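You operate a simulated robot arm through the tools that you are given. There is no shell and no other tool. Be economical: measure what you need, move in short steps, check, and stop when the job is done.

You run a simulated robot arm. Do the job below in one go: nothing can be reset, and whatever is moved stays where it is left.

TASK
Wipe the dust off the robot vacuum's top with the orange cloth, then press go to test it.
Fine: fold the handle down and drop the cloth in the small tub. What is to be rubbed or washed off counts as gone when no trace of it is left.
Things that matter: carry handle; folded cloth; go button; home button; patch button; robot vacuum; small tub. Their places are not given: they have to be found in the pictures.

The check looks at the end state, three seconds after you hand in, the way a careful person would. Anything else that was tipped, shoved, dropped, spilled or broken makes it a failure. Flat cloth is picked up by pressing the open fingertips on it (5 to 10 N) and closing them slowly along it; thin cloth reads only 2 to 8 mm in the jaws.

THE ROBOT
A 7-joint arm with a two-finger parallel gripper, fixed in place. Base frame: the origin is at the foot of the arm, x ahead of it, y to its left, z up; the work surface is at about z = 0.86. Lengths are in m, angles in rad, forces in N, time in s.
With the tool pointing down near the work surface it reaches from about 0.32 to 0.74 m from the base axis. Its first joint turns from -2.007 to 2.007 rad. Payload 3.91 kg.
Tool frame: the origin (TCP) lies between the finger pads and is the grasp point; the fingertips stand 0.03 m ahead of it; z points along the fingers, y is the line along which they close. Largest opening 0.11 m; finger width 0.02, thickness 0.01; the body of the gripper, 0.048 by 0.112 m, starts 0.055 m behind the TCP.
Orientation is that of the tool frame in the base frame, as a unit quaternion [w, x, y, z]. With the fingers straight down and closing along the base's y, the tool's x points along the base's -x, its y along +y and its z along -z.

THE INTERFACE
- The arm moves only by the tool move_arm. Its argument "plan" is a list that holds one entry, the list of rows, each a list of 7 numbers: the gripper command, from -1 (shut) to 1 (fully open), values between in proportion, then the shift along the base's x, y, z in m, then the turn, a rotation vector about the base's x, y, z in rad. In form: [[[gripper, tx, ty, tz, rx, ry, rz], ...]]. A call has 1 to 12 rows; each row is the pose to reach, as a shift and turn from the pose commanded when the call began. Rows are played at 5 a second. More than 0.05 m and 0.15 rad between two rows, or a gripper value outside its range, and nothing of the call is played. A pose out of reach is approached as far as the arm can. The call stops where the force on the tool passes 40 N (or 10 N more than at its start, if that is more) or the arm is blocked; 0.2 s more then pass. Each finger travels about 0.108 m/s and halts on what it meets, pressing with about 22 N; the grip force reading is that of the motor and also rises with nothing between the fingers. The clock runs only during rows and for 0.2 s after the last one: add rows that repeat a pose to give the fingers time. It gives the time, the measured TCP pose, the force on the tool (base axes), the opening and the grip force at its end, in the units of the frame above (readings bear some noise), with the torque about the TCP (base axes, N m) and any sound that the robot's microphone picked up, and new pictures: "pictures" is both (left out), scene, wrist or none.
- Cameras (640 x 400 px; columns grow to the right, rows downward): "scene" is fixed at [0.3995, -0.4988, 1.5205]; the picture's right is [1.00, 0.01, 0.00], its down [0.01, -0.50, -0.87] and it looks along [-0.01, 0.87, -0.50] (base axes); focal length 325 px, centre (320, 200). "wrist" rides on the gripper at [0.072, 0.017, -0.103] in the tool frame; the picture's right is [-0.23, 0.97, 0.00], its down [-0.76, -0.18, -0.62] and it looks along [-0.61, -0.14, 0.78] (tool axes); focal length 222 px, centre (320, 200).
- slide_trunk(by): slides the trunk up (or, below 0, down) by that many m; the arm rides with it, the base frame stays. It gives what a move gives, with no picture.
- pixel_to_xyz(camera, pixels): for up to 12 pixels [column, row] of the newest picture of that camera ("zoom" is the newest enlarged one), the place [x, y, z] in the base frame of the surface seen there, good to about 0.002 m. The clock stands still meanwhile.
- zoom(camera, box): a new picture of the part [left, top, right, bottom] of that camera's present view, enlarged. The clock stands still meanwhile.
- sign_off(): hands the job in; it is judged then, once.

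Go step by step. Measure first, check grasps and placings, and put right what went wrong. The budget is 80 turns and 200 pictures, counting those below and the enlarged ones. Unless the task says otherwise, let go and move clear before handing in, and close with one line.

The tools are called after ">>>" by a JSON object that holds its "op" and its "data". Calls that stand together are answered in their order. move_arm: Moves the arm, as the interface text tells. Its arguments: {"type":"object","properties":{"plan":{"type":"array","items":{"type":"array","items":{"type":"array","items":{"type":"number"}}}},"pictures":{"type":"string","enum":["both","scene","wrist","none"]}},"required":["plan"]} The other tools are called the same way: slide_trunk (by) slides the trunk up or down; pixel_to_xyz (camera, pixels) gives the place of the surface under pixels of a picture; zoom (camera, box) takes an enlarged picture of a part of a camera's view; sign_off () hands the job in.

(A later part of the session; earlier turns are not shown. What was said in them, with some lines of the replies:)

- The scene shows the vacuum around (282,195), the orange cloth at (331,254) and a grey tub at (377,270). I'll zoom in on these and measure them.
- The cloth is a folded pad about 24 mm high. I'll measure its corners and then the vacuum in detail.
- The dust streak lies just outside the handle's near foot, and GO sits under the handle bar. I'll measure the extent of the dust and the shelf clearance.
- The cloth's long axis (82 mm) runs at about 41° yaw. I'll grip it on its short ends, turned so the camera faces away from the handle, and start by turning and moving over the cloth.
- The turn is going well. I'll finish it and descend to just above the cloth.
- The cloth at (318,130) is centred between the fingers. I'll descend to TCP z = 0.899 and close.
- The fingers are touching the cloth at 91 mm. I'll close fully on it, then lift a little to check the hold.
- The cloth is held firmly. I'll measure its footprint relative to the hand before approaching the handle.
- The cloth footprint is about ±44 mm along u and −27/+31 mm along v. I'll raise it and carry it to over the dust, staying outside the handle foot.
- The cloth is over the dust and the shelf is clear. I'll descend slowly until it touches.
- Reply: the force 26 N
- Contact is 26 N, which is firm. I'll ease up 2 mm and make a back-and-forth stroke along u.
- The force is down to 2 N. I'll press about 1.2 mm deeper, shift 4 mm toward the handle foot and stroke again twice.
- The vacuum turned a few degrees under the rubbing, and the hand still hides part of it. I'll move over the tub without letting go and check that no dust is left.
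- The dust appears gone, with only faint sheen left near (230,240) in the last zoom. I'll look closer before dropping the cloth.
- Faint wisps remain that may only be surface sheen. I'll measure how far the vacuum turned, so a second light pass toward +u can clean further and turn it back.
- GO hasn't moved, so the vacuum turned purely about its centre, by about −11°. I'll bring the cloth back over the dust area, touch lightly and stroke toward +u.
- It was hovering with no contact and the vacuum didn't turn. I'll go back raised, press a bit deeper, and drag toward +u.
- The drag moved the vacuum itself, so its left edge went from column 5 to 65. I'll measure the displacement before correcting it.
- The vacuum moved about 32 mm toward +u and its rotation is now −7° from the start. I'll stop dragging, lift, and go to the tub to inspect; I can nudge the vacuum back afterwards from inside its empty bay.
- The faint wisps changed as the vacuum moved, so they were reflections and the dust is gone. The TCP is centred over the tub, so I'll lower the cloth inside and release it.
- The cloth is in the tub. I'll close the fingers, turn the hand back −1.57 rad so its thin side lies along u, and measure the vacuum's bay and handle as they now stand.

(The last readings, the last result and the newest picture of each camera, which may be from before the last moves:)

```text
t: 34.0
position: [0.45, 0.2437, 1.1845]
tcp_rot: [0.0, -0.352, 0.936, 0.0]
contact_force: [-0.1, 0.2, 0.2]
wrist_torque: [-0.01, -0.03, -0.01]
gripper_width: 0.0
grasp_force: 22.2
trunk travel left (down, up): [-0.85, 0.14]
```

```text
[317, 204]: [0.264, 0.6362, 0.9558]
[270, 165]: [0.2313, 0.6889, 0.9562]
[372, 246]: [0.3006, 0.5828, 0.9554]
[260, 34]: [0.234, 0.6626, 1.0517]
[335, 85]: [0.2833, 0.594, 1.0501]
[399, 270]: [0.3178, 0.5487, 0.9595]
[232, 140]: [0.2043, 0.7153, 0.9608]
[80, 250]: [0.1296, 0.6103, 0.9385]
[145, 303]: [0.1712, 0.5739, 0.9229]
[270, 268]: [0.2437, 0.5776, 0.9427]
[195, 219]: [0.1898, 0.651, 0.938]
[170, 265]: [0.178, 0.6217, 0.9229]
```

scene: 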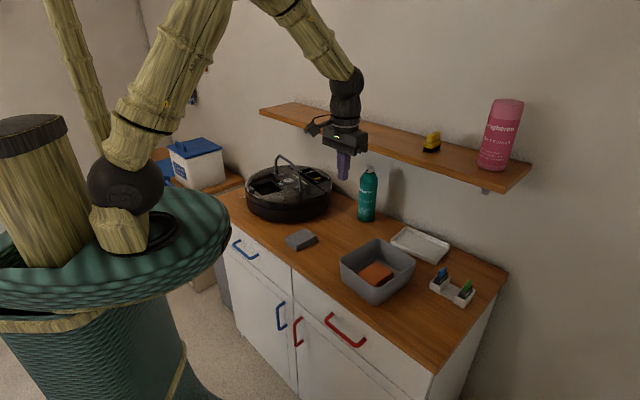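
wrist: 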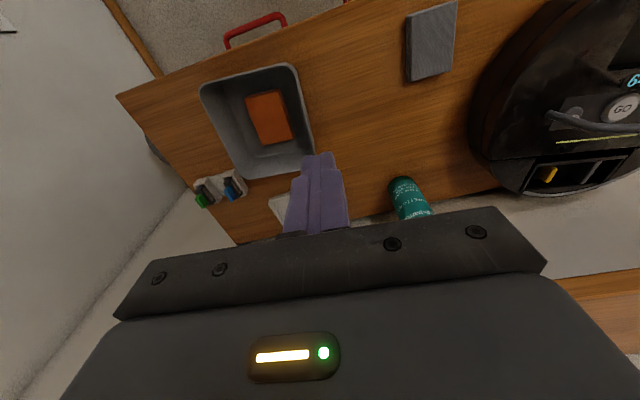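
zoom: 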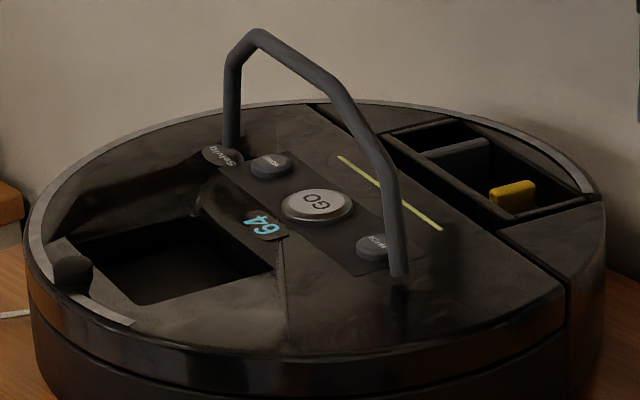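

From this angle the wrist view also shows a clean top. GO sits at (0.264, 0.636) and the vacuum's empty bay at about (0.178, 0.612) has its floor at 0.923. I'll check the top in close-up and move above the bay.

>>> {"op": "zoom", "data": {"camera": "wrist", "box": [464, 30, 640, 200]}}

>>> {"op": "move_arm", "data": {"plan": [[[-1, -0.027, 0.037, -0.01, 0, 0, 0], [-1, -0.054, 0.074, -0.02, 0, 0, 0], [-1, -0.081, 0.111, -0.03, 0, 0, 0], [-1, -0.108, 0.148, -0.04, 0, 0, 0], [-1, -0.135, 0.185, -0.05, 0, 0, 0], [-1, -0.162, 0.222, -0.06, 0, 0, 0], [-1, -0.189, 0.259, -0.07, 0, 0, 0], [-1, -0.216, 0.296, -0.08, 0, 0, 0], [-1, -0.243, 0.333, -0.09, 0, 0, 0], [-1, -0.27, 0.369, -0.1, 0, 0, 0], [-1, -0.27, 0.369, -0.12, 0, 0, 0], [-1, -0.27, 0.369, -0.12, 0, 0, 0]]]}}

```text
2.35 times, centred on (552, 115) of wrist
```

zoom: 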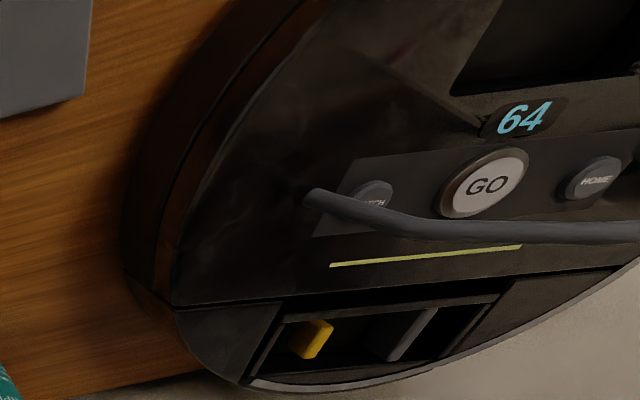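

```text
t: 36.6
position: [0.1782, 0.6127, 1.0655]
tcp_rot: [0.001, -0.352, 0.936, 0.0]
contact_force: [-0.1, 0.3, -0.6]
wrist_torque: [0.02, 0.01, 0.01]
gripper_width: 0.0
grasp_force: 21.8
trunk travel left (down, up): [-0.85, 0.14]
```

scene: 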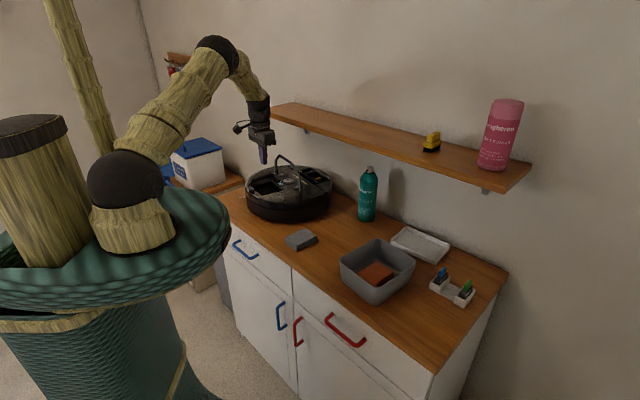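
wrist: 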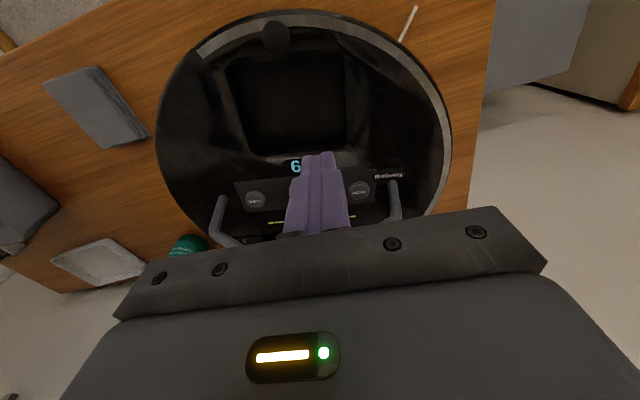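

The top is clean. The bay shows clearly at wrist pixels (228–345, 60–150), so I'll measure its walls.

>>> {"op": "pixel_to_xyz", "data": {"camera": "wrist", "pixels": [[232, 66], [340, 60], [346, 140], [248, 152], [285, 62], [285, 75], [290, 100], [290, 130], [285, 52], [276, 38], [290, 145], [360, 190]]}}

```text
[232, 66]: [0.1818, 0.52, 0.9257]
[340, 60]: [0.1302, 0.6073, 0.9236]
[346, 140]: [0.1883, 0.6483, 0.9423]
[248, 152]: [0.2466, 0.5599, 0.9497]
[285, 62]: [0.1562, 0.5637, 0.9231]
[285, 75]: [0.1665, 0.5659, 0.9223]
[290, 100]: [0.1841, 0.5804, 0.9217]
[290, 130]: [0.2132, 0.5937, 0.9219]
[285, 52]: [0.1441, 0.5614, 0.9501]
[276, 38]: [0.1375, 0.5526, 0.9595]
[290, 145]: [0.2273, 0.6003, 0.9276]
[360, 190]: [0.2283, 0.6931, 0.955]
```

The bay spans about 0.07 × 0.10 m and is 27 mm deep, and I'm inside its outline. I'll lower the fingers in and gently pull the vacuum back along −n, partway first.

>>> {"op": "move_arm", "data": {"plan": [[[-1, 0, 0, -0.04, 0, 0, 0], [-1, 0, 0, -0.08, 0, 0, 0], [-1, 0, 0, -0.1, 0, 0, 0], [-1, 0, 0, -0.1, 0, 0, 0], [-1, -0.013, -0.008, -0.1, 0, 0, 0], [-1, -0.023, -0.015, -0.1, 0, 0, 0], [-1, -0.03, -0.02, -0.1, 0, 0, 0], [-1, -0.036, -0.024, -0.1, 0, 0, 0], [-1, -0.042, -0.028, -0.1, 0, 0, 0], [-1, -0.046, -0.03, -0.1, 0, 0, 0]]]}}

>>> {"op": "zoom", "data": {"camera": "scene", "box": [235, 150, 331, 210]}}

```text
t: 38.8
position: [0.1324, 0.5826, 0.9652]
tcp_rot: [0.0, -0.352, 0.936, 0.0]
contact_force: [0.5, -0.1, -0.4]
wrist_torque: [0.03, -0.05, 0.02]
gripper_width: 0.0
grasp_force: 21.8
trunk travel left (down, up): [-0.85, 0.14]
```

scene: 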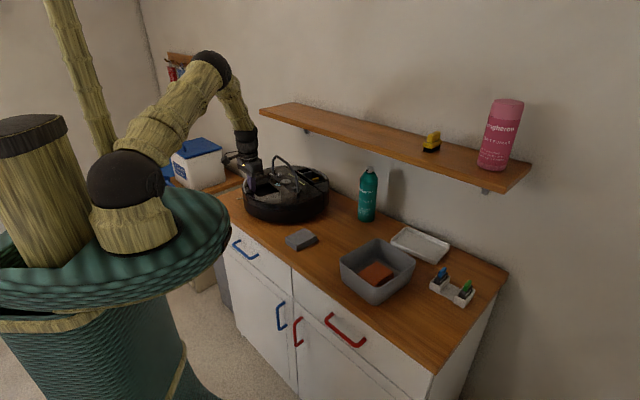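
wrist: 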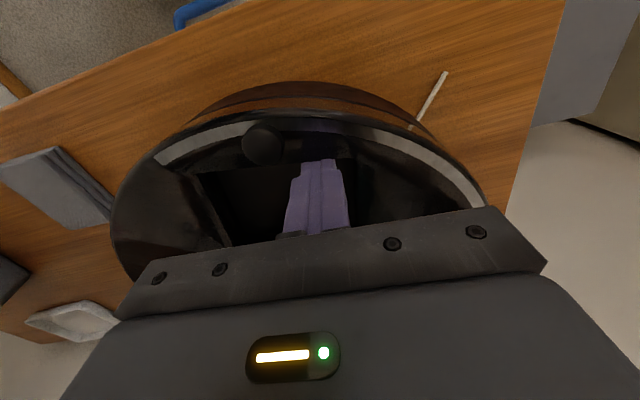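

```text
6.67 times, centred on (283, 180) of scene
```

zoom: 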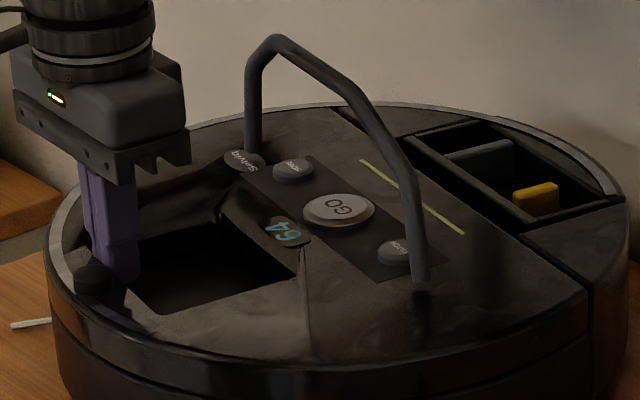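

It works smoothly: GO is now at (338,210) against the original (304,218). I'll pull about 20 mm further.

>>> {"op": "move_arm", "data": {"plan": [[[-1, -0.006, -0.004, 0, 0, 0, 0], [-1, -0.012, -0.008, 0, 0, 0, 0], [-1, -0.017, -0.011, 0, 0, 0, 0], [-1, -0.019, -0.0125, 0, 0, 0, 0]]], "pictures": "scene"}}

>>> {"op": "zoom", "data": {"camera": "scene", "box": [235, 150, 331, 210]}}

>>> {"op": "pixel_to_xyz", "data": {"camera": "zoom", "pixels": [[315, 216], [270, 180], [380, 255]]}}

```text
t: 39.8
position: [0.114, 0.5695, 0.9631]
tcp_rot: [0.0, -0.353, 0.936, 0.0]
contact_force: [0.8, 0.0, -1.0]
wrist_torque: [0.02, 0.06, 0.0]
gripper_width: 0.0001
grasp_force: 21.7
trunk travel left (down, up): [-0.85, 0.14]
```

scene: 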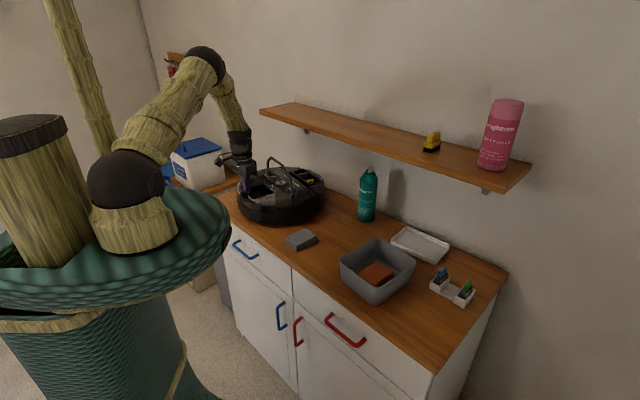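

```text
6.67 times, centred on (283, 180) of scene
```

zoom: 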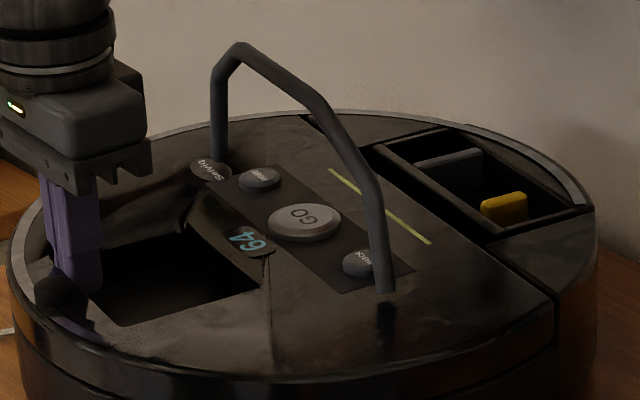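

```text
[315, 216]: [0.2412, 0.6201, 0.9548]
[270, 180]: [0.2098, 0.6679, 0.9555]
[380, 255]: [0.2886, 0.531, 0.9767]
```

GO is at (304,220), practically its starting place, and the rotation is within about 5°. I'll back off the wall, lift out of the bay, and measure the handle.

>>> {"op": "move_arm", "data": {"plan": [[[-1, 0.008, 0.005, 0, 0, 0, 0], [-1, 0.008, 0.005, 0.04, 0, 0, 0], [-1, 0.008, 0.005, 0.08, 0, 0, 0], [-1, 0.008, 0.005, 0.12, 0, 0, 0], [-1, 0.008, 0.005, 0.16, 0, 0, 0], [-1, 0.008, 0.005, 0.18, 0, 0, 0], [-1, 0.008, 0.005, 0.18, 0, 0, 0]]]}}

>>> {"op": "zoom", "data": {"camera": "scene", "box": [235, 150, 331, 210]}}

>>> {"op": "pixel_to_xyz", "data": {"camera": "zoom", "pixels": [[304, 218], [258, 178], [358, 262], [239, 47], [280, 75], [315, 100], [340, 140], [382, 285], [220, 160], [380, 220], [217, 100]]}}

```text
t: 41.4
position: [0.1225, 0.5742, 1.1448]
tcp_rot: [0.0, -0.353, 0.936, 0.001]
contact_force: [0.7, -0.2, -0.2]
wrist_torque: [0.03, -0.03, 0.05]
gripper_width: 0.0
grasp_force: 22.0
trunk travel left (down, up): [-0.85, 0.14]
```

scene: 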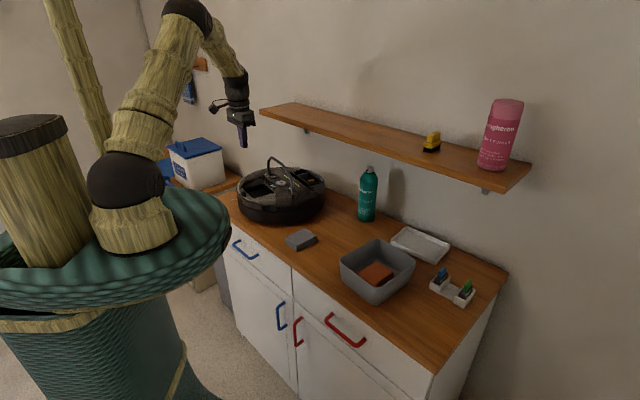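
wrist: 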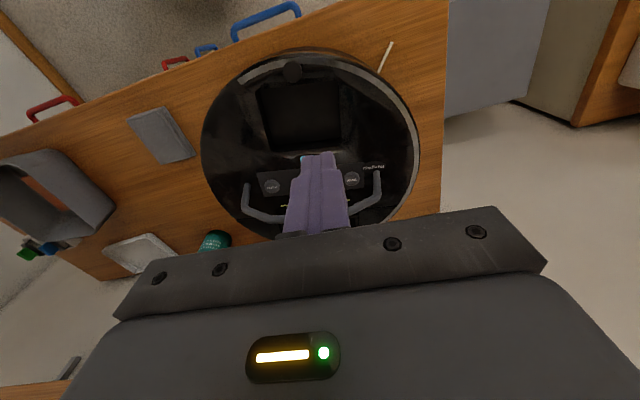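

```text
6.67 times, centred on (283, 180) of scene
```

zoom: 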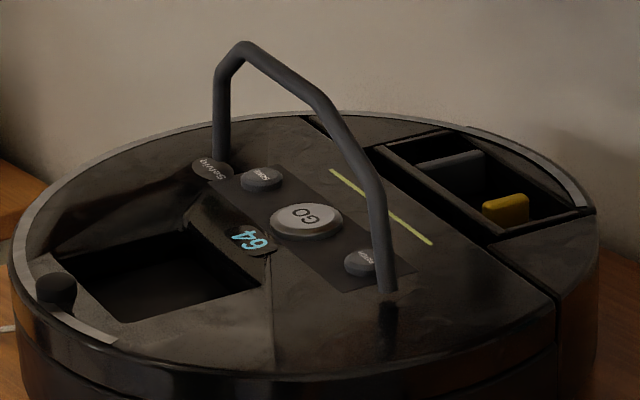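

```text
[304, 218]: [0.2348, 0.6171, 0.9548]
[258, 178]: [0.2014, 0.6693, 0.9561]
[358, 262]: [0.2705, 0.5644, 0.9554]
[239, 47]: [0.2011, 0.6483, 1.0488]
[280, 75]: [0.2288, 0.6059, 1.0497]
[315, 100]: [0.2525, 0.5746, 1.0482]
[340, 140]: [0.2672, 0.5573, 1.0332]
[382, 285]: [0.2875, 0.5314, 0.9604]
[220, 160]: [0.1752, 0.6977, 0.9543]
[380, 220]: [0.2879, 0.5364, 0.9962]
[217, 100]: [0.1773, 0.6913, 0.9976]
```

The bar's middle is at (0.229, 0.611), z ≈ 1.05, and the hinge is at z ≈ 0.957. I'll tilt the closed fingers 0.5 rad, pass over the bar, and come down behind it on the wall side to fold it toward the bay.

>>> {"op": "move_arm", "data": {"plan": [[[-1, 0.0, 0.0, 0.02, 0.034, -0.052, 0], [-1, 0.03, 0.012, 0.025, 0.1, -0.153, 0], [-1, 0.06, 0.024, 0.025, 0.157, -0.239, 0], [-1, 0.09, 0.037, 0.02, 0.22, -0.334, 0], [-1, 0.12, 0.05, 0.01, 0.275, -0.418, 0], [-1, 0.137, 0.057, 0, 0.275, -0.418, 0], [-1, 0.137, 0.057, 0, 0.275, -0.418, 0], [-1, 0.137, 0.057, -0.02, 0.275, -0.418, 0]]]}}

>>> {"op": "zoom", "data": {"camera": "scene", "box": [225, 120, 337, 190]}}

```text
t: 43.2
position: [0.2606, 0.6328, 1.1244]
tcp_rot: [0.241, -0.342, 0.907, 0.054]
contact_force: [-0.6, 0.0, -0.1]
wrist_torque: [-0.03, 0.02, 0.04]
gripper_width: 0.0004
grasp_force: 22.1
trunk travel left (down, up): [-0.85, 0.14]
```

scene: 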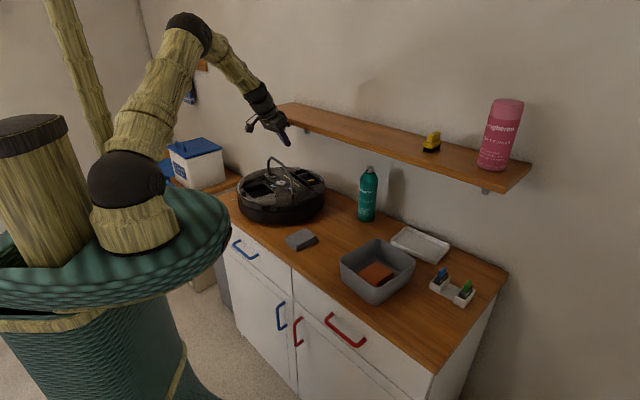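
wrist: 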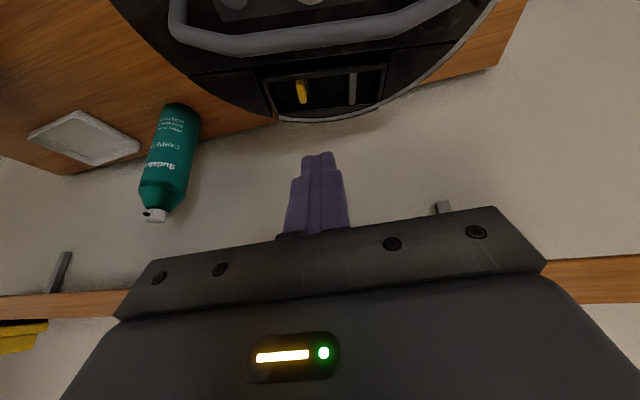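

```text
5.71 times, centred on (281, 155) of scene
```

zoom: 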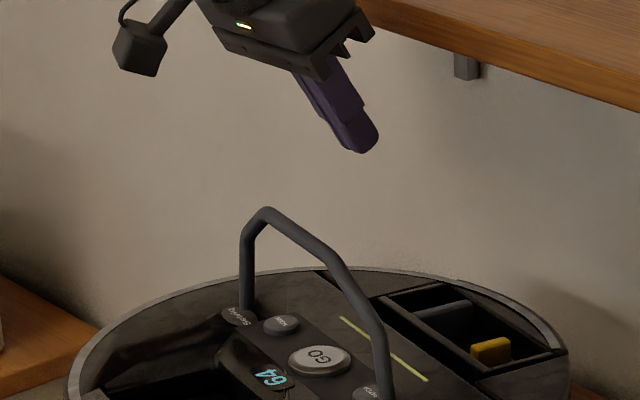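

The fingers are past the bar and clear of the shelf. I'll lower until the tips are just below the bar and pull lightly toward −n.

>>> {"op": "move_arm", "data": {"plan": [[[-1, 0, 0, -0.03, 0, 0, 0], [-1, 0, 0, -0.06, 0, 0, 0], [-1, 0, 0, -0.062, 0, 0, 0], [-1, -0.01, -0.006, -0.062, 0, 0, 0], [-1, -0.018, -0.011, -0.062, 0, 0, 0], [-1, -0.026, -0.016, -0.062, 0, 0, 0], [-1, -0.035, -0.022, -0.063, 0, 0, 0], [-1, -0.043, -0.027, -0.066, 0, 0, 0]]]}}

>>> {"op": "zoom", "data": {"camera": "scene", "box": [225, 140, 337, 210]}}

```text
t: 45.0
position: [0.2167, 0.6051, 1.0585]
tcp_rot: [0.242, -0.342, 0.907, 0.055]
contact_force: [-1.4, -0.8, 0.6]
wrist_torque: [-0.01, -0.06, -0.04]
gripper_width: 0.0
grasp_force: 22.1
trunk travel left (down, up): [-0.85, 0.14]
```

scene: 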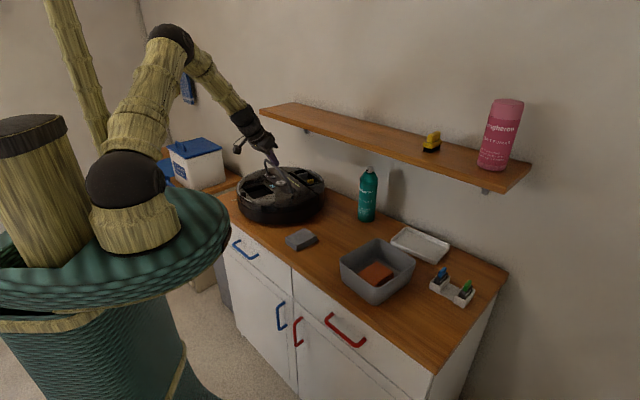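
wrist: 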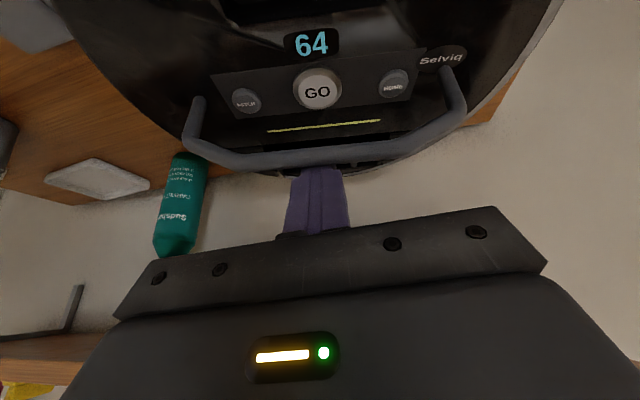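

```text
5.71 times, centred on (281, 175) of scene
```

zoom: 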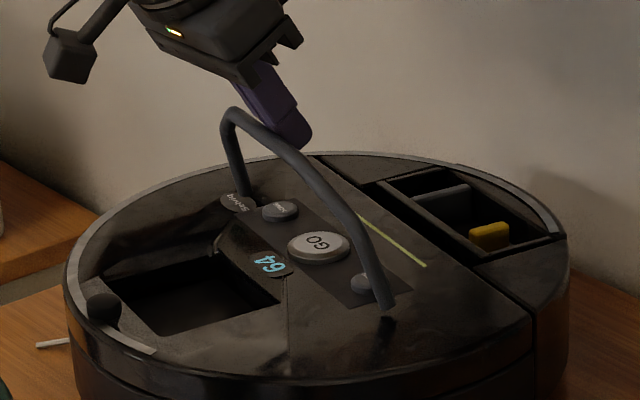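

The handle yields at about 1.5 N and is swinging toward the bay. I'll follow its arc to about 65°.

>>> {"op": "move_arm", "data": {"plan": [[[-1, -0.01, -0.0065, -0.003, 0, 0, 0], [-1, -0.0196, -0.0129, -0.0074, 0, 0, 0], [-1, -0.028, -0.0184, -0.0129, 0, 0, 0], [-1, -0.0369, -0.0243, -0.0206, 0, 0, 0], [-1, -0.0448, -0.0295, -0.0297, 0, 0, 0], [-1, -0.0507, -0.0334, -0.0387, 0, 0, 0], [-1, -0.0576, -0.0379, -0.0529, 0, 0, 0], [-1, -0.0576, -0.0379, -0.0529, 0, 0, 0]]]}}

>>> {"op": "zoom", "data": {"camera": "scene", "box": [225, 140, 337, 210]}}

```text
t: 46.8
position: [0.159, 0.5683, 1.0067]
tcp_rot: [0.242, -0.341, 0.907, 0.055]
contact_force: [0.0, 0.0, 0.5]
wrist_torque: [-0.02, 0.0, 0.02]
gripper_width: 0.0
grasp_force: 22.1
trunk travel left (down, up): [-0.85, 0.14]
```

scene: 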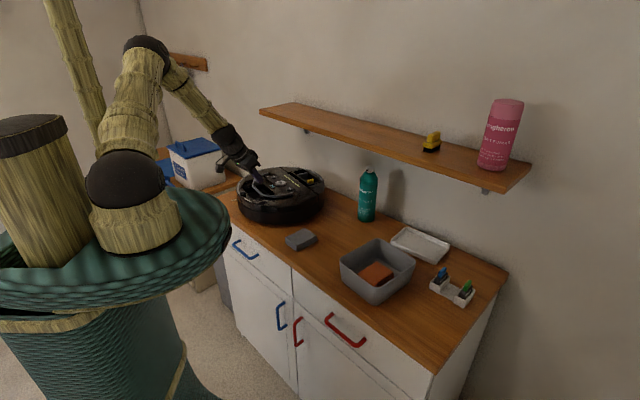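
wrist: 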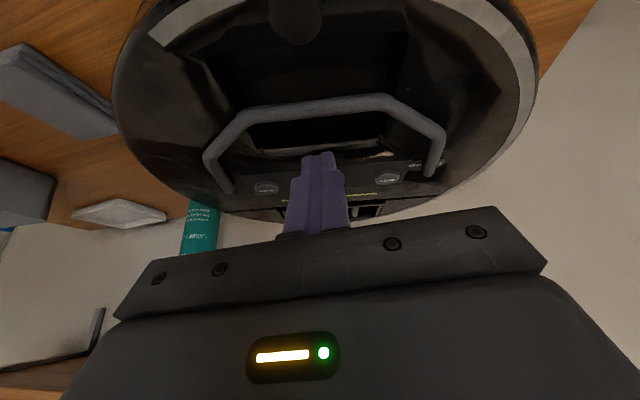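

```text
5.71 times, centred on (281, 175) of scene
```

zoom: 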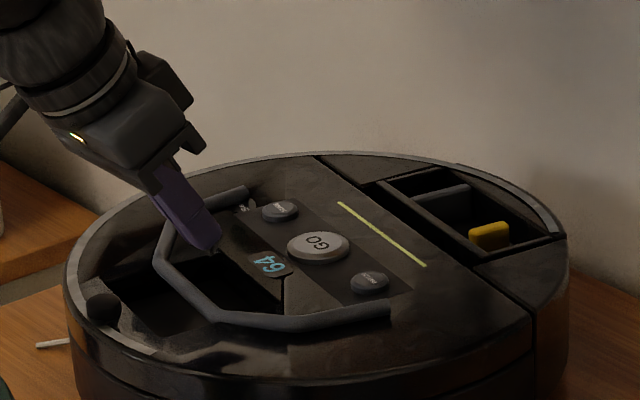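

The handle has dropped over the bay and freed GO. I'll check whether it lies flat.

>>> {"op": "pixel_to_xyz", "data": {"camera": "zoom", "pixels": [[161, 262], [190, 293], [218, 315], [300, 320], [380, 310], [243, 191], [318, 242], [280, 207], [368, 278]]}}

```text
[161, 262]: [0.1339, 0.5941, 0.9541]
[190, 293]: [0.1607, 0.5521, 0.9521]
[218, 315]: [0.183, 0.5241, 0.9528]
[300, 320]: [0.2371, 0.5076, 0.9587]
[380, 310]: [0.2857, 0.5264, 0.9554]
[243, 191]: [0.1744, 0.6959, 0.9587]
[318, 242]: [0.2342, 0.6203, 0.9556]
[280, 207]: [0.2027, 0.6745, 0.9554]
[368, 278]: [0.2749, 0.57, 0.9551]
```

The handle lies flat at z ≈ 0.953. I'll raise, set the tool upright, and move over GO at (0.2345, 0.619).

>>> {"op": "move_arm", "data": {"plan": [[[-1, 0, 0, 0.03, 0, 0, 0], [-1, 0.01, 0.007, 0.06, -0.066, 0.1, 0], [-1, 0.03, 0.02, 0.07, -0.138, 0.209, 0], [-1, 0.05, 0.034, 0.07, -0.21, 0.318, 0], [-1, 0.07, 0.047, 0.06, -0.275, 0.418, 0], [-1, 0.0755, 0.051, 0.05, -0.275, 0.418, 0], [-1, 0.0755, 0.051, 0.03, -0.275, 0.418, 0], [-1, 0.0755, 0.051, 0.01, -0.275, 0.418, 0], [-1, 0.0755, 0.051, 0.01, -0.275, 0.418, 0]]]}}

>>> {"op": "zoom", "data": {"camera": "scene", "box": [225, 140, 337, 210]}}

```text
t: 48.8
position: [0.2348, 0.6178, 1.0144]
tcp_rot: [0.0, -0.352, 0.936, 0.0]
contact_force: [-0.2, 0.9, -0.5]
wrist_torque: [0.01, 0.0, -0.01]
gripper_width: 0.0002
grasp_force: 21.7
trunk travel left (down, up): [-0.85, 0.14]
```

scene: 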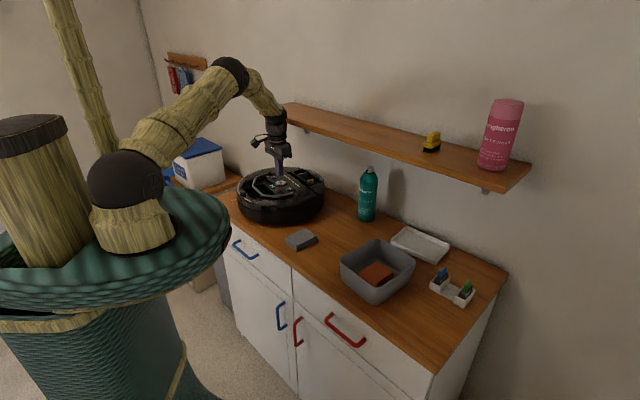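
wrist: 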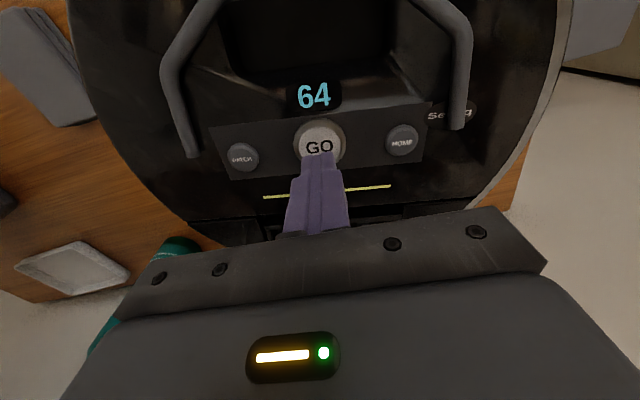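

```text
5.71 times, centred on (281, 175) of scene
```

zoom: 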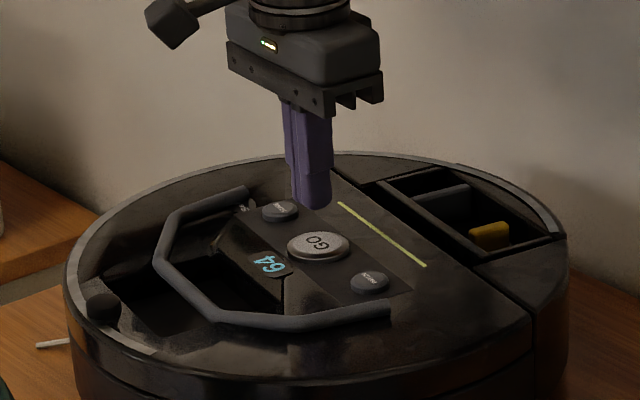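

The fingertips are about 28 mm above GO and well away from HOME and PATCH. I'll press slowly straight down.

>>> {"op": "move_arm", "data": {"plan": [[[-1, 0, 0.001, -0.015, 0, 0, 0], [-1, 0, 0.001, -0.023, 0, 0, 0], [-1, 0, 0.001, -0.027, 0, 0, 0], [-1, 0, 0.001, -0.029, 0, 0, 0], [-1, 0, 0.001, -0.031, 0, 0, 0], [-1, 0, 0.001, -0.032, 0, 0, 0]]]}}

```text
t: 50.2
position: [0.2348, 0.6185, 0.9848]
tcp_rot: [0.0, -0.352, 0.936, 0.0]
contact_force: [-1.1, -0.1, 2.0]
wrist_torque: [0.01, 0.0, 0.04]
gripper_width: 0.0002
grasp_force: 21.7
trunk travel left (down, up): [-0.85, 0.14]
heard: click
```

scene: 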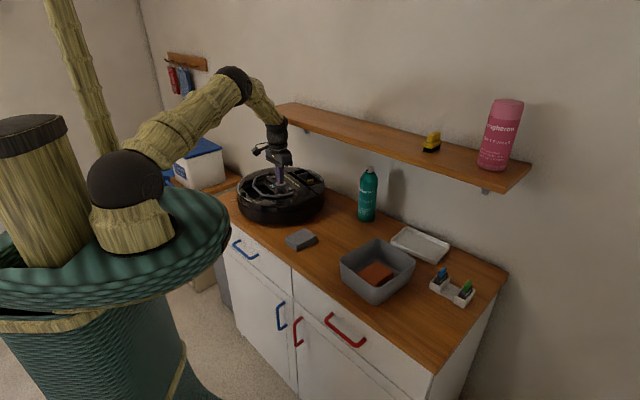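
wrist: 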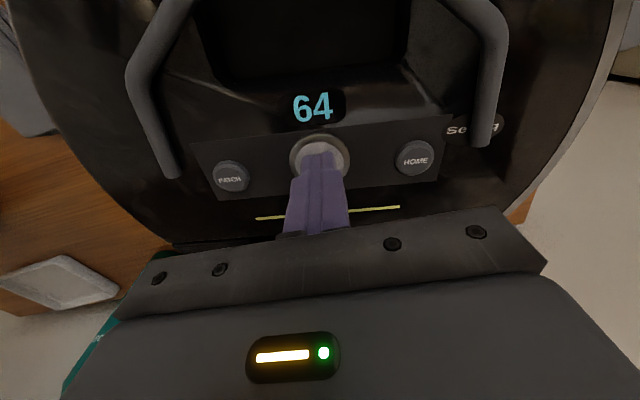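

A click was heard at only 2 N of force. I'll lift clear and check for the result.

>>> {"op": "move_arm", "data": {"plan": [[[-1, 0, 0, 0.02, 0, 0, 0], [-1, 0, 0, 0.06, 0, 0, 0], [-1, -0.02, -0.015, 0.1, 0, 0, 0], [-1, -0.05, -0.04, 0.13, 0, 0, 0], [-1, -0.08, -0.065, 0.15, 0, 0, 0], [-1, -0.1, -0.09, 0.17, 0, 0, 0], [-1, -0.1, -0.09, 0.17, 0, 0, 0]]]}}

>>> {"op": "zoom", "data": {"camera": "scene", "box": [235, 150, 331, 210]}}

>>> {"op": "zoom", "data": {"camera": "wrist", "box": [160, 0, 480, 200]}}

```text
t: 51.8
position: [0.1335, 0.5293, 1.1502]
tcp_rot: [0.001, -0.352, 0.936, 0.0]
contact_force: [-0.1, -0.1, -0.2]
wrist_torque: [-0.01, 0.0, 0.0]
gripper_width: 0.0
grasp_force: 21.8
trunk travel left (down, up): [-0.85, 0.14]
```

scene: 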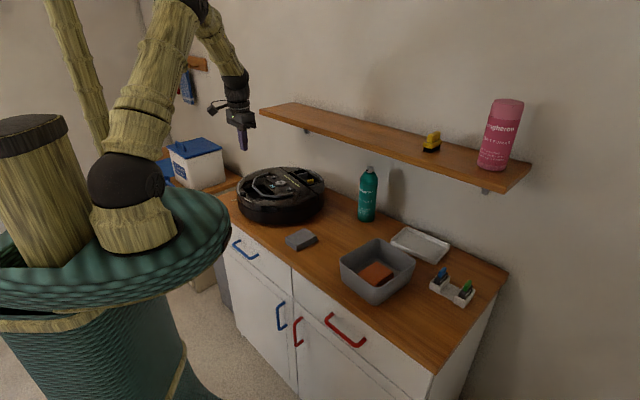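
wrist: 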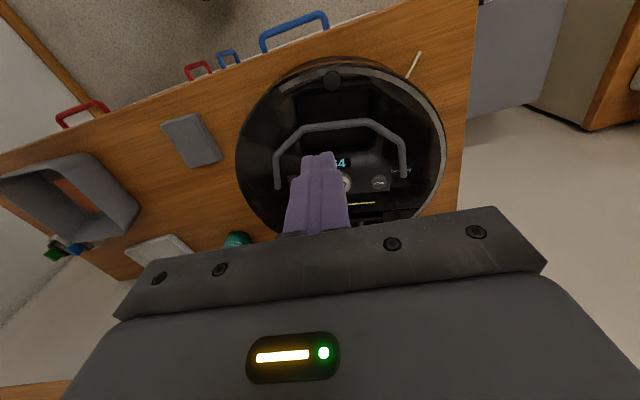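

```text
6.67 times, centred on (283, 180) of scene
```

zoom: 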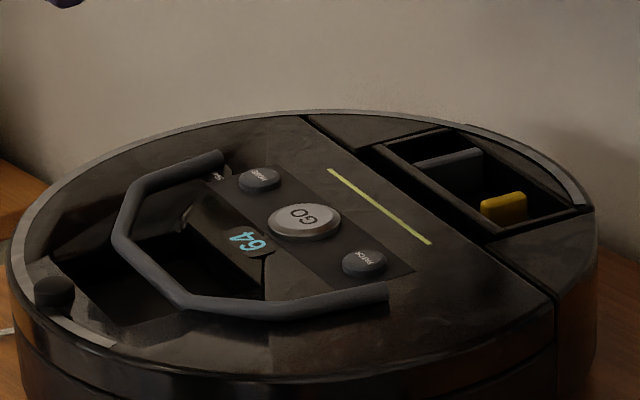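

```text
2.00 times, centred on (320, 100) of wrist
```

zoom: 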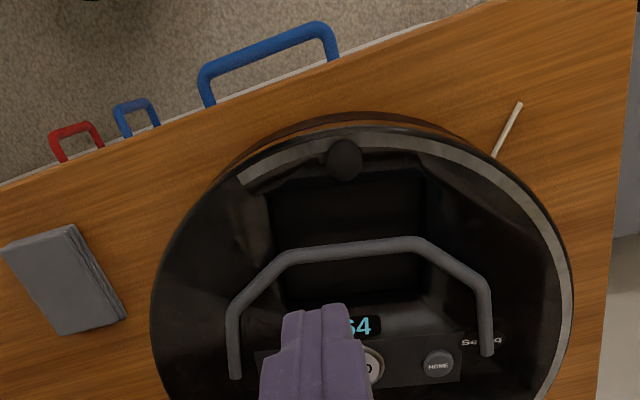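

The top is clean, the handle lies flat, the cloth is in the tub and GO clicked once. The hand is clear and nothing else moved, so I'm handing in.

>>> {"op": "sign_off", "data": {}}

```text
The job is handed in.
```

I wiped the dust off the vacuum's top, put the orange cloth in the small tub, folded the handle flat, and pressed GO once. It clicked, but I saw no change on the display. Wiping shifted the vacuum about 3 cm. I pulled it back to where it was, but it is still turned about 5° from its starting angle.
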